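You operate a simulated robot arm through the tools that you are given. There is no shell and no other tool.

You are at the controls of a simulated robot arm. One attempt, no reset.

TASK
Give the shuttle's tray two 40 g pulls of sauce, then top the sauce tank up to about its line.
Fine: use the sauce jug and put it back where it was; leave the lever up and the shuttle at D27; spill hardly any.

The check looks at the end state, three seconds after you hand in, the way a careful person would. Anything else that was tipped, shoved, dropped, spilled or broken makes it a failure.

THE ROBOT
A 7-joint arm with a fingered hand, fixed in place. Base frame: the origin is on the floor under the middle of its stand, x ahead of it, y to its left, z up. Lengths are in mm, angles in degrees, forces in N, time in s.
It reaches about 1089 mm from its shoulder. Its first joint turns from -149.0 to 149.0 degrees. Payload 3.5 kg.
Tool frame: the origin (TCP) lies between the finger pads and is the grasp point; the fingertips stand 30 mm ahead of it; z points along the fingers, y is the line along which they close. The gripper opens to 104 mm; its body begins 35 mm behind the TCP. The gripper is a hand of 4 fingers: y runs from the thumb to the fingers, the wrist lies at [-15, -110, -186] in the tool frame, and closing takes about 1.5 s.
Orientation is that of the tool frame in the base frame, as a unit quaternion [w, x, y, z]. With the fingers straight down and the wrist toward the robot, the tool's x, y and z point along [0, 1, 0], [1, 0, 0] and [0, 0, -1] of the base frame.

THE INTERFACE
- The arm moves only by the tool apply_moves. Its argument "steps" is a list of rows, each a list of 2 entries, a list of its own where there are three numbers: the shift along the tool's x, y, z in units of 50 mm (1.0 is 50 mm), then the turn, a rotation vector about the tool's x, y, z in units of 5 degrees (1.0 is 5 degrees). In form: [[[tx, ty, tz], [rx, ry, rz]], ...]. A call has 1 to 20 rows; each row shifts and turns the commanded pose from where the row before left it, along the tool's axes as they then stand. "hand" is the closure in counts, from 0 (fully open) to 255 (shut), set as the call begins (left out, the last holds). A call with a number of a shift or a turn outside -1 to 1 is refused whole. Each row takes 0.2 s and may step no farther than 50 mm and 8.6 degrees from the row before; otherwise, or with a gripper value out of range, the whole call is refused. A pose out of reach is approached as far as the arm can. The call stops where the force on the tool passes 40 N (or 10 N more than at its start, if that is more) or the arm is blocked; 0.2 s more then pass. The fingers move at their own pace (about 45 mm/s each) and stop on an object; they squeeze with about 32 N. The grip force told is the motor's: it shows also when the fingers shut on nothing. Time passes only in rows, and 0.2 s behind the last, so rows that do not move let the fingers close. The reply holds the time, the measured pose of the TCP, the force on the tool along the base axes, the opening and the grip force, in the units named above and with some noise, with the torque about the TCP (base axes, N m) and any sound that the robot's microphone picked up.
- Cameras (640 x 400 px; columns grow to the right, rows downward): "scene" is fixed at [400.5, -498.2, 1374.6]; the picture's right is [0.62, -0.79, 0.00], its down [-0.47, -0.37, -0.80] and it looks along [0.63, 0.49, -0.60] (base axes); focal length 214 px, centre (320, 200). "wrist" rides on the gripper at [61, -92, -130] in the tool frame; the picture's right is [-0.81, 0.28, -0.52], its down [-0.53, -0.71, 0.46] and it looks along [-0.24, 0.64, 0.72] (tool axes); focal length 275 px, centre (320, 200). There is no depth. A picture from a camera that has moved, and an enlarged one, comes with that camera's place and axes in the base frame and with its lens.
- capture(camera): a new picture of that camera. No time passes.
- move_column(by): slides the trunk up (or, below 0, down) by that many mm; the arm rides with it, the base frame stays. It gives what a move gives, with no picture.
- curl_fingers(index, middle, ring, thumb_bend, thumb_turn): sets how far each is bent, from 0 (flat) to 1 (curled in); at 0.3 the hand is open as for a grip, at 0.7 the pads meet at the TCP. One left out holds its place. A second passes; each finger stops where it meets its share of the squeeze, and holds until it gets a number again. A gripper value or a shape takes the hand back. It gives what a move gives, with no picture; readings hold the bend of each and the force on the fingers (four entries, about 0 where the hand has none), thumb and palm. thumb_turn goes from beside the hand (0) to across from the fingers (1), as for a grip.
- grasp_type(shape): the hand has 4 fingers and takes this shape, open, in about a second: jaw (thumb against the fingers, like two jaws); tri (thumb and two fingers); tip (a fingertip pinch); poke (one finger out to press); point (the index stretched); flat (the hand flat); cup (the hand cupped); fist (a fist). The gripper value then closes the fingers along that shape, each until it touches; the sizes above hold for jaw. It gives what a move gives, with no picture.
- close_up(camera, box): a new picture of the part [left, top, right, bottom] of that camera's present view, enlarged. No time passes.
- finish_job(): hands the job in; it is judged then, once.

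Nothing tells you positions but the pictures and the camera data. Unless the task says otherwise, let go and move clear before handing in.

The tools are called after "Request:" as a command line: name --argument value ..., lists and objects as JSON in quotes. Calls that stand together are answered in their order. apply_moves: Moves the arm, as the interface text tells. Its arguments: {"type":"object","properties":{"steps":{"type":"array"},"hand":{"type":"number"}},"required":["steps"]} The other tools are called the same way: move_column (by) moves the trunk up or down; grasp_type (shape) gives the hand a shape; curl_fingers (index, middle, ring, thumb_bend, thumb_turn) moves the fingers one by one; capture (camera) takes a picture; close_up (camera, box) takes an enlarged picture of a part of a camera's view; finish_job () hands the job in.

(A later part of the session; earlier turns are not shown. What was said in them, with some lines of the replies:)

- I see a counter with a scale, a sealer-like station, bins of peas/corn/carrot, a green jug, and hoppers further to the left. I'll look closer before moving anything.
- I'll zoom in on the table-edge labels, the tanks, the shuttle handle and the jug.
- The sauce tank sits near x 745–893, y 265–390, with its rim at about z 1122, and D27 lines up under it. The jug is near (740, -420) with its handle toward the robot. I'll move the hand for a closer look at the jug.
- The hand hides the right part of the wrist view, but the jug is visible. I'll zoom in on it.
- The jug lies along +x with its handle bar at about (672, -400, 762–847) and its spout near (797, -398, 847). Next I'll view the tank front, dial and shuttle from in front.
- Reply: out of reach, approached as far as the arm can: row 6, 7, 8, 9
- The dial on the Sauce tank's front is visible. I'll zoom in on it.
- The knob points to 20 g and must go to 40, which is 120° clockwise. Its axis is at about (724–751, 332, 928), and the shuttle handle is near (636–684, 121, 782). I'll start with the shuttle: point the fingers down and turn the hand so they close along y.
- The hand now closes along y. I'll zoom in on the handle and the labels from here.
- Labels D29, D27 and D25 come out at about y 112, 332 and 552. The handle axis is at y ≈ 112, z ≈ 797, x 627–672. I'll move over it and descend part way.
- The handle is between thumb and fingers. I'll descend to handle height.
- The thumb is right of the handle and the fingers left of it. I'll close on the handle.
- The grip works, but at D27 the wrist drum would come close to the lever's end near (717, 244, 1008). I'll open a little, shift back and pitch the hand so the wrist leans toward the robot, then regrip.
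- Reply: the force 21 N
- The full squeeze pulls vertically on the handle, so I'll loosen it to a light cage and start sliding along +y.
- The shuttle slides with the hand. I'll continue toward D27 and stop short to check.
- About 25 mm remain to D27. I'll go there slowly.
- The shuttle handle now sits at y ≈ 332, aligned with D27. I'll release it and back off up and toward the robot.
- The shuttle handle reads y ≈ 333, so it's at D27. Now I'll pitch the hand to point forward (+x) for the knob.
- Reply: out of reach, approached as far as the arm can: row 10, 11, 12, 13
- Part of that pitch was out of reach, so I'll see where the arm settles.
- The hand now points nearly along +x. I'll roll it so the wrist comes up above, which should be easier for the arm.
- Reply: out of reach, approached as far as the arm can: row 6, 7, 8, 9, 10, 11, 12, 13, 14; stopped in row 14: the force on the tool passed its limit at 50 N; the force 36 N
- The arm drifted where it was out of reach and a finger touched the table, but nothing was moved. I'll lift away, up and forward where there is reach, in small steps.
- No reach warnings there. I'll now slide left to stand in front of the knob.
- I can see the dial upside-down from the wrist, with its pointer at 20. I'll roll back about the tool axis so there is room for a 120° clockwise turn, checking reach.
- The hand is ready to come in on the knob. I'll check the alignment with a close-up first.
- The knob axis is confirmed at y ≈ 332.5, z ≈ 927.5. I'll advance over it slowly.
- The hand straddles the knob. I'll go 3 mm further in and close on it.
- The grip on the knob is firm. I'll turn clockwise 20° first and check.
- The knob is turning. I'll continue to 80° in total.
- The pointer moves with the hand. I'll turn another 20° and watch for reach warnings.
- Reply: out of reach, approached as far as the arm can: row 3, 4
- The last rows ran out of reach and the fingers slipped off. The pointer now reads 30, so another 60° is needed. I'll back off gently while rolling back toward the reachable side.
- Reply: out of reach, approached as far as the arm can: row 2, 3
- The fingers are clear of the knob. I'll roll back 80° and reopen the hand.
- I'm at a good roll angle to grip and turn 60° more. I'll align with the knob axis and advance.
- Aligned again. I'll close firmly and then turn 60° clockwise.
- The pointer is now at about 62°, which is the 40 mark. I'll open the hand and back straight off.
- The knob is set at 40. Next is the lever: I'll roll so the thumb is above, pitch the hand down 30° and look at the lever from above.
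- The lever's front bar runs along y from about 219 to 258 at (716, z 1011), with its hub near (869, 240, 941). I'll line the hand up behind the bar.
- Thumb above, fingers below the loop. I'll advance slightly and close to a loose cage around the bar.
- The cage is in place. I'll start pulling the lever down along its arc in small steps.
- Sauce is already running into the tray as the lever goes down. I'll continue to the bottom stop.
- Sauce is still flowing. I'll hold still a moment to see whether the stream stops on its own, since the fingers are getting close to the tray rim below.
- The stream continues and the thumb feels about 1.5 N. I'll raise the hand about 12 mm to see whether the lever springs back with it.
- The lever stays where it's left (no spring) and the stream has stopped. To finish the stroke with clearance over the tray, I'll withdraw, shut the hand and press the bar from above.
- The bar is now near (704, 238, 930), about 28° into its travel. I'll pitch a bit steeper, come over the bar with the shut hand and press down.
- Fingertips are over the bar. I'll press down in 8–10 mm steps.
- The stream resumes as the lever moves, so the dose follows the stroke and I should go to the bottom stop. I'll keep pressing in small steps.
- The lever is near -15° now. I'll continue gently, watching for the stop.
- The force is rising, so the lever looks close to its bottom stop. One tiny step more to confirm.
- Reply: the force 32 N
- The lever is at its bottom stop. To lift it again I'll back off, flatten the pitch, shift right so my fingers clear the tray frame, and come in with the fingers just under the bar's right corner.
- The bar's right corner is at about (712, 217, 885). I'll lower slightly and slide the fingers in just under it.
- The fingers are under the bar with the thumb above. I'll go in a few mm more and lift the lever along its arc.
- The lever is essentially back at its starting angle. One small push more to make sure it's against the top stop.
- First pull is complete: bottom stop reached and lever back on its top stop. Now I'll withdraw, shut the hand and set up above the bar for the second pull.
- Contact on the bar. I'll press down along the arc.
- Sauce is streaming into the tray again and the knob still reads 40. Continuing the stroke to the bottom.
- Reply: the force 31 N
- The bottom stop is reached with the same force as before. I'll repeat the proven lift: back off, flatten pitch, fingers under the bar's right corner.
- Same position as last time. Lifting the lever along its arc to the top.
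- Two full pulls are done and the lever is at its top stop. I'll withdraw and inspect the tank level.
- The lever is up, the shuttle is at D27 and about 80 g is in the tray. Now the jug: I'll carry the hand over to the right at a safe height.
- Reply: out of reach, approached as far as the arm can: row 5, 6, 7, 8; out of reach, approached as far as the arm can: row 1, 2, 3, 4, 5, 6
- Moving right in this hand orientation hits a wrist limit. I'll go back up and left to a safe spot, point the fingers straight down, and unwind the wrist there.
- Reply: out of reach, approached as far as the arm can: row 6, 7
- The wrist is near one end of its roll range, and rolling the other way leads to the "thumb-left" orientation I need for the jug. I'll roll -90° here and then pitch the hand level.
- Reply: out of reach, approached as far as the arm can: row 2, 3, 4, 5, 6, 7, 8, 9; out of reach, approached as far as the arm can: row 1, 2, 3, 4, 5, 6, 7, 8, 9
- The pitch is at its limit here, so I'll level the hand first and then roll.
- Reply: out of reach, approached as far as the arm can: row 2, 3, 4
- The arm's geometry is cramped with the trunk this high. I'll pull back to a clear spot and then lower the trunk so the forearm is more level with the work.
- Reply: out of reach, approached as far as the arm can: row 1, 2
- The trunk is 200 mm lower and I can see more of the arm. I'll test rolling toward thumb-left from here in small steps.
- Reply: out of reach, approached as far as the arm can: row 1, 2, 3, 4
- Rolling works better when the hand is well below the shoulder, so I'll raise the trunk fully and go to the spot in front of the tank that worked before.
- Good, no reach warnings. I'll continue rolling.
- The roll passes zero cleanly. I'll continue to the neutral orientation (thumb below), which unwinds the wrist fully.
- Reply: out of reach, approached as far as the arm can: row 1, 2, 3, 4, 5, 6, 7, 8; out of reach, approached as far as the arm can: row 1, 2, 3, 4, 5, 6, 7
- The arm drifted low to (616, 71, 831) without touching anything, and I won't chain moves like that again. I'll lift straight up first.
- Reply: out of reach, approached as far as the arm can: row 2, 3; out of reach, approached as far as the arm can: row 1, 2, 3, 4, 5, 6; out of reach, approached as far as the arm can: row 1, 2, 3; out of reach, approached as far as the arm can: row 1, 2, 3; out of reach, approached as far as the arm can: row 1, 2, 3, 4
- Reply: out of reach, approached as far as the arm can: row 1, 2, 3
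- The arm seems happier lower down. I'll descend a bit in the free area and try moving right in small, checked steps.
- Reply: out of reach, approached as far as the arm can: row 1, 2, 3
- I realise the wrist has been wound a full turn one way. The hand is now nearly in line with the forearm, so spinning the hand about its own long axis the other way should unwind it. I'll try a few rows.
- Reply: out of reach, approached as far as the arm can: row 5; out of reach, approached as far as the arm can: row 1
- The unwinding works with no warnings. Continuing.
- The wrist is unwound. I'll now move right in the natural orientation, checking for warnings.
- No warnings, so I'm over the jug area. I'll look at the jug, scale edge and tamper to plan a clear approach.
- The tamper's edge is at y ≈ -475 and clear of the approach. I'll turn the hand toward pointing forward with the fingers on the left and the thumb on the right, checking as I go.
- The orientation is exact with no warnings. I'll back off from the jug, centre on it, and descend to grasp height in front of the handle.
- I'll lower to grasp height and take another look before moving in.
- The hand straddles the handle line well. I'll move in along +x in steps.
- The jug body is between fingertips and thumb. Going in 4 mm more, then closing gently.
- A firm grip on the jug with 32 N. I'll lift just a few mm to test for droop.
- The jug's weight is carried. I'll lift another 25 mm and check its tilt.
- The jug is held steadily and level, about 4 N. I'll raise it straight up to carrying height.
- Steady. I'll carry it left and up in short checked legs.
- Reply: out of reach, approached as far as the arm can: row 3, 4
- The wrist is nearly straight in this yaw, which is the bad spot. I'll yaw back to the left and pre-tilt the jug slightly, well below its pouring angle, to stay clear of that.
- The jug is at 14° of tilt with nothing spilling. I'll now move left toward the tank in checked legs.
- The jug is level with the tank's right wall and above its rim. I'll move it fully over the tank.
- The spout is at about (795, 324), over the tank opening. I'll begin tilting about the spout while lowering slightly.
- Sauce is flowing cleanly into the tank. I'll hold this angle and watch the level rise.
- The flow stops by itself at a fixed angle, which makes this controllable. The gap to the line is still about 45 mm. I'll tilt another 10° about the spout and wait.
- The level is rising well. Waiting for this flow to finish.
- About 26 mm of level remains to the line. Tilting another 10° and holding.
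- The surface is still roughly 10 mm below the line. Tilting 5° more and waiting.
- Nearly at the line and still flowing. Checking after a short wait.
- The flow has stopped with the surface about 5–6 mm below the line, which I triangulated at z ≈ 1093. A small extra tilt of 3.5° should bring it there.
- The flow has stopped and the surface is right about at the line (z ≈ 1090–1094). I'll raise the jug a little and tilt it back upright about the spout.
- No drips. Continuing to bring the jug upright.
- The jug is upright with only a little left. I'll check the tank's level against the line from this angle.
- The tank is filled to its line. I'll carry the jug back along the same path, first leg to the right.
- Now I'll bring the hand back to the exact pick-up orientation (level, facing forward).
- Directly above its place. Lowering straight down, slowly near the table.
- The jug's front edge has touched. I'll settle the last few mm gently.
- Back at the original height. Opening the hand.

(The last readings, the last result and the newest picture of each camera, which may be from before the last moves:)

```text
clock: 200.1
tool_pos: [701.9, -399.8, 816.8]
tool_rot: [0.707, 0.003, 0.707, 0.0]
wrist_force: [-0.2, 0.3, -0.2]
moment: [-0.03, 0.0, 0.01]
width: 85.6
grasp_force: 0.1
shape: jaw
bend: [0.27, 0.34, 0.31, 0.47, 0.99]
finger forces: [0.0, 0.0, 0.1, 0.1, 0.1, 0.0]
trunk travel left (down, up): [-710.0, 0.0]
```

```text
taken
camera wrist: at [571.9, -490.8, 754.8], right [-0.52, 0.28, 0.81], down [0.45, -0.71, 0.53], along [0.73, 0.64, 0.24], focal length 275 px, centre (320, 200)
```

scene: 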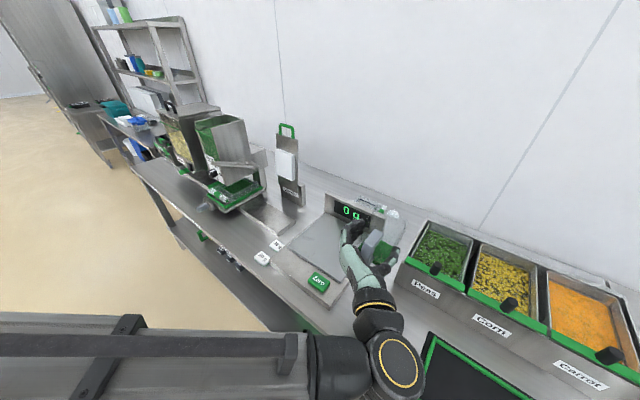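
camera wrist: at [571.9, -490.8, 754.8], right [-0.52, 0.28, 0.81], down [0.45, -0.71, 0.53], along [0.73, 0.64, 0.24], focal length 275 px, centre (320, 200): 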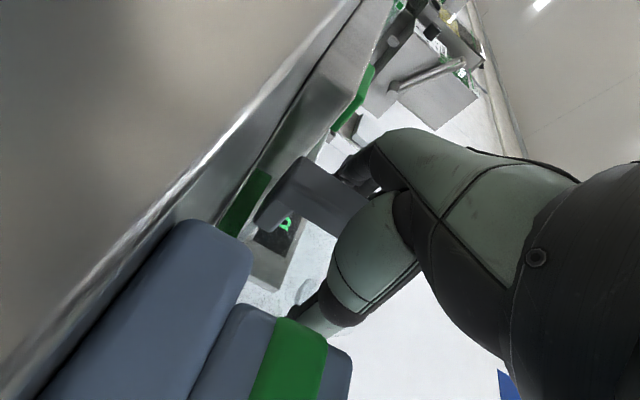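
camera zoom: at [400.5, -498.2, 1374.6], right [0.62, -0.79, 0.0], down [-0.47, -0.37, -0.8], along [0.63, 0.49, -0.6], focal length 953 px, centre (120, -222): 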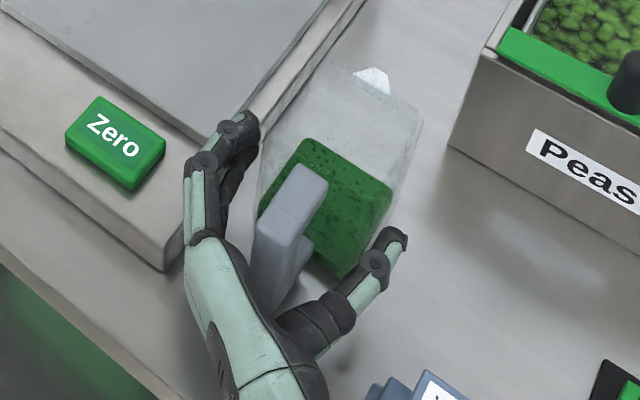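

The jug stands where it was. I'll back straight out and check.

Request:
apply_moves --steps '[[[0, 0, -0.3], [0, 0, 0]], [[0, 0, -0.4], [0, 0, 0]], [[0, 0, -0.5], [0, 0, 0]], [[0, 0, -0.5], [0, 0, 0]], [[-0.3, 0, -0.2], [0, 0, 0]]]'

Request:
close_up --camera "scene" --box '[310, 250, 420, 340]'

```text
clock: 201.3
tool_pos: [606.4, -399.5, 832.2]
tool_rot: [0.707, 0.0, 0.707, 0.0]
wrist_force: [-0.5, 0.1, -0.4]
moment: [0.01, 0.01, -0.02]
width: 85.7
grasp_force: 0.1
shape: jaw
bend: [0.27, 0.34, 0.31, 0.47, 0.99]
finger forces: [0.0, 0.0, 0.1, 0.1, 0.0, 0.0]
trunk travel left (down, up): [-710.0, 0.0]
```

```text
4.44 times, centred on (365, 295) of scene
camera zoom: at [400.5, -498.2, 1374.6], right [0.62, -0.79, 0.0], down [-0.47, -0.37, -0.8], along [0.63, 0.49, -0.6], focal length 953 px, centre (120, -222)
```

zoom: 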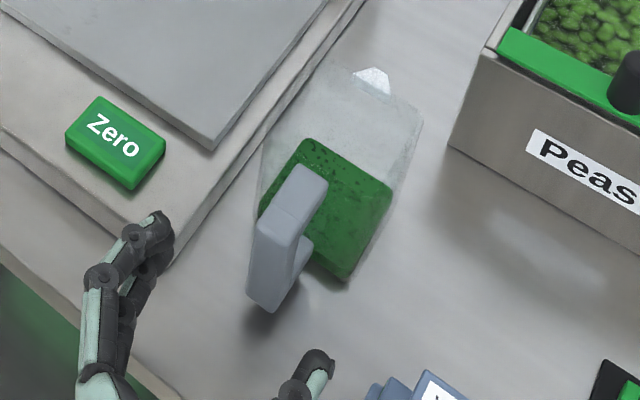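

The jug matches its original position. I'll raise the hand clear and inspect the whole scene.

Request:
apply_moves --steps '[[[-0.7, 0, 0], [0, 0, 0]], [[-0.7, 0, 0], [0, 0, 0]], [[-0.7, 0, 0], [0, 0, 0]], [[-0.7, 0, 0], [0, 0, 0]]]'

Request:
capture --camera "scene"

Request:
close_up --camera "scene" --box '[170, 100, 290, 220]'

Request:
close_up --camera "scene" --box '[180, 160, 300, 260]'

Request:
close_up --camera "scene" --box '[180, 105, 260, 165]'

```text
clock: 202.3
tool_pos: [607.7, -399.3, 972.8]
tool_rot: [0.707, 0.002, 0.707, 0.0]
wrist_force: [-0.1, -0.3, 1.8]
moment: [-0.01, 0.01, 0.02]
width: 85.6
grasp_force: 0.2
shape: jaw
bend: [0.27, 0.34, 0.31, 0.47, 0.99]
finger forces: [0.1, 0.1, 0.0, 0.0, 0.0, 0.0]
trunk travel left (down, up): [-710.0, 0.0]
```

```text
taken
```

scene: 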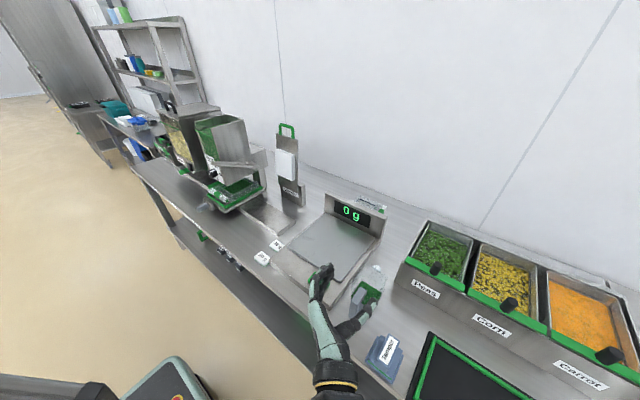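

```text
3.33 times, centred on (230, 160) of scene
camera zoom: at [400.5, -498.2, 1374.6], right [0.62, -0.79, 0.0], down [-0.47, -0.37, -0.8], along [0.63, 0.49, -0.6], focal length 715 px, centre (620, 333)
```

zoom: 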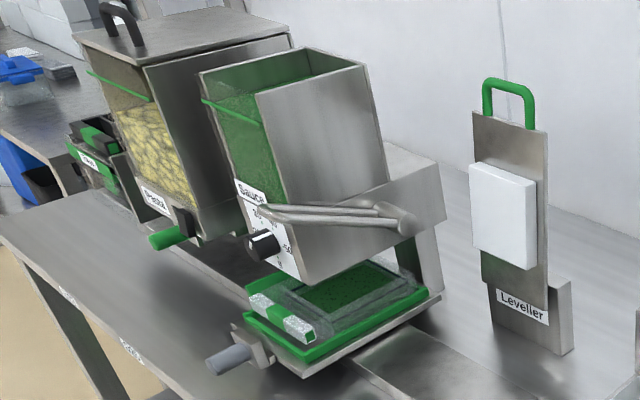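

```text
4.00 times, centred on (240, 210) of scene
camera zoom: at [400.5, -498.2, 1374.6], right [0.62, -0.79, 0.0], down [-0.47, -0.37, -0.8], along [0.63, 0.49, -0.6], focal length 858 px, centre (640, 160)
```

zoom: 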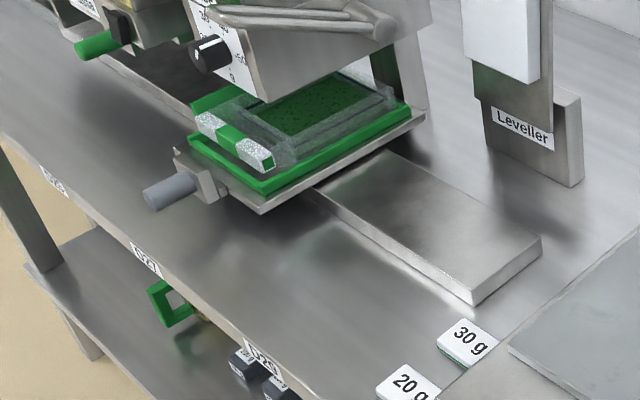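

```text
6.67 times, centred on (220, 135) of scene
camera zoom: at [400.5, -498.2, 1374.6], right [0.62, -0.79, 0.0], down [-0.47, -0.37, -0.8], along [0.63, 0.49, -0.6], focal length 1430 px, centre (987, 633)
```

zoom: 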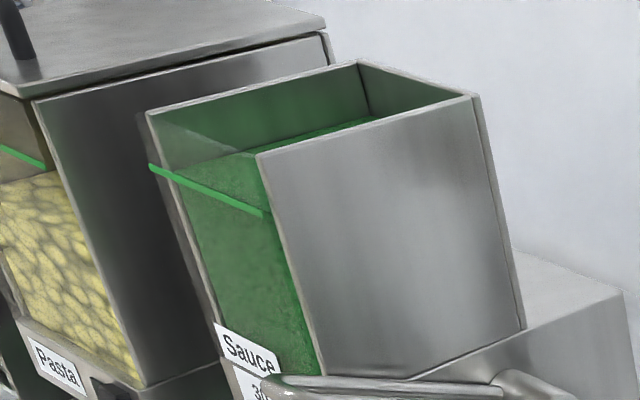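

Request:
close_up --camera "scene" --box '[205, 122, 230, 147]'

Request:
close_up --camera "scene" --box '[198, 118, 223, 143]'

Request:
close_up --camera "scene" --box '[330, 240, 430, 390]'

```text
16.00 times, centred on (218, 134) of scene
camera zoom: at [400.5, -498.2, 1374.6], right [0.62, -0.79, 0.0], down [-0.47, -0.37, -0.8], along [0.63, 0.49, -0.6], focal length 3432 px, centre (1960, 1248)
```

zoom: 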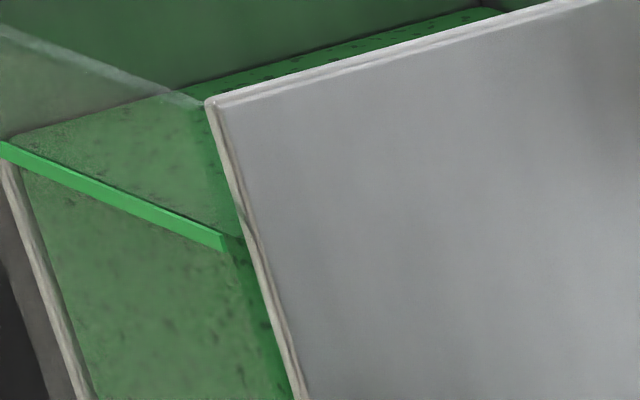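

```text
16.00 times, centred on (210, 130) of scene
camera zoom: at [400.5, -498.2, 1374.6], right [0.62, -0.79, 0.0], down [-0.47, -0.37, -0.8], along [0.63, 0.49, -0.6], focal length 3432 px, centre (2072, 1312)
```

zoom: 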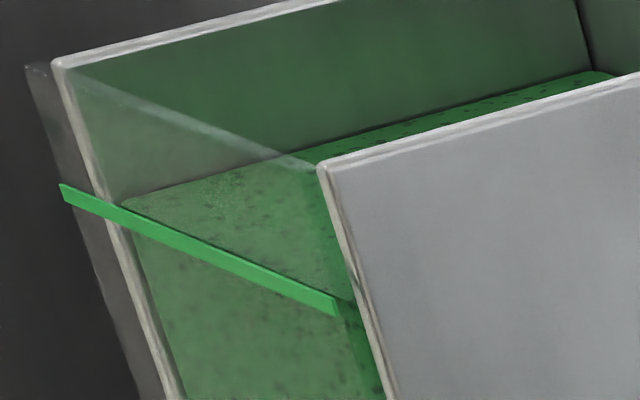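

```text
2.67 times, centred on (380, 315) of scene
camera zoom: at [400.5, -498.2, 1374.6], right [0.62, -0.79, 0.0], down [-0.47, -0.37, -0.8], along [0.63, 0.49, -0.6], focal length 572 px, centre (160, -107)
```

zoom: 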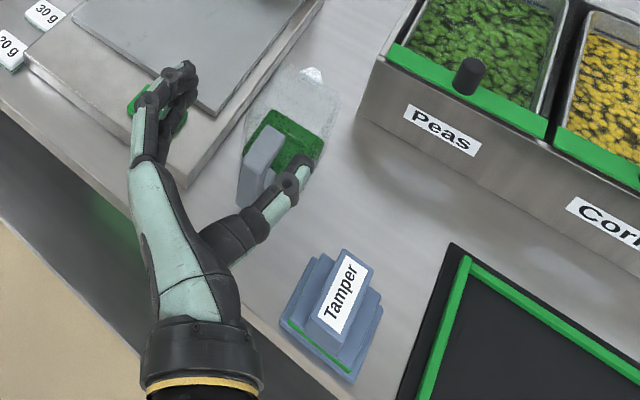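

Everything checks out:
- **Level:** the sauce surface is on the line, within about 2 mm.
- **Lever and shuttle:** the lever is up and the shuttle handle is unchanged at D27.
- **Jug and surroundings:** the jug is back in place, and the tamper and weights are undisturbed with no spills visible.

I'll move the hand a bit further clear and then hand in.

Request:
apply_moves --steps '[[[-0.6, 0, 0], [0, 0, 0]], [[-0.6, 0, 0], [0, 0, 0]], [[0, 0, 0], [0, 0, 0]]]'

Request:
close_up --camera "scene" --box '[200, 140, 280, 200]'

```text
clock: 203.1
tool_pos: [607.4, -400.5, 1031.7]
tool_rot: [0.707, 0.001, 0.708, -0.001]
wrist_force: [0.4, -0.4, 0.2]
moment: [-0.03, -0.01, 0.0]
width: 85.7
grasp_force: 0.1
shape: jaw
bend: [0.27, 0.34, 0.31, 0.47, 0.99]
finger forces: [0.0, 0.0, 0.1, 0.0, 0.1, 0.1]
trunk travel left (down, up): [-710.0, 0.0]
```

```text
6.67 times, centred on (240, 170) of scene
camera zoom: at [400.5, -498.2, 1374.6], right [0.62, -0.79, 0.0], down [-0.47, -0.37, -0.8], along [0.63, 0.49, -0.6], focal length 1430 px, centre (853, 400)
```

zoom: 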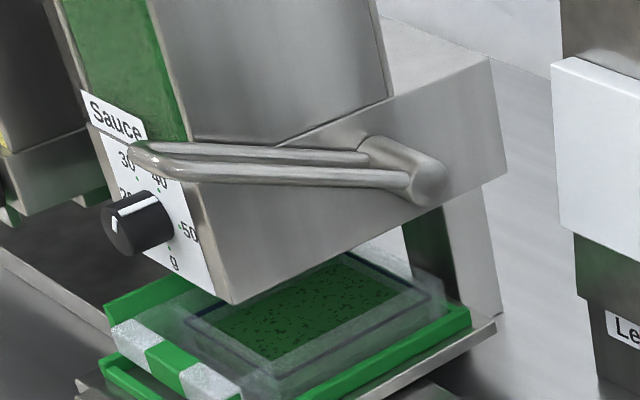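

The lever is up, the knob reads 40, the tray holds the sauce cleanly and the hand is clear. Handing in.

Request:
finish_job

```text
The job is handed in.
```

I gave the shuttle's tray two full 40 g pulls of sauce, then topped the tank up from the jug. The sauce surface is within about 2 mm of the line by my camera estimate. I can't see how the check judged it, and I didn't weigh the doses. I set the dial to 40 g and worked the lever to its bottom stop both times.

- **Lever:** left up, against its top stop.
- **Shuttle:** moved from D29 to D27 and left there.
- **Jug:** back in its original spot, with a little sauce left in it.
- **Spills:** none visible in the pictures.
- **Dial:** it was at 20 g when I started and I left it at 40 g, since the task didn't say to put it back.

While reorienting the arm, a finger once pressed on the bare table and triggered a force stop. Nothing was moved or tipped by it.
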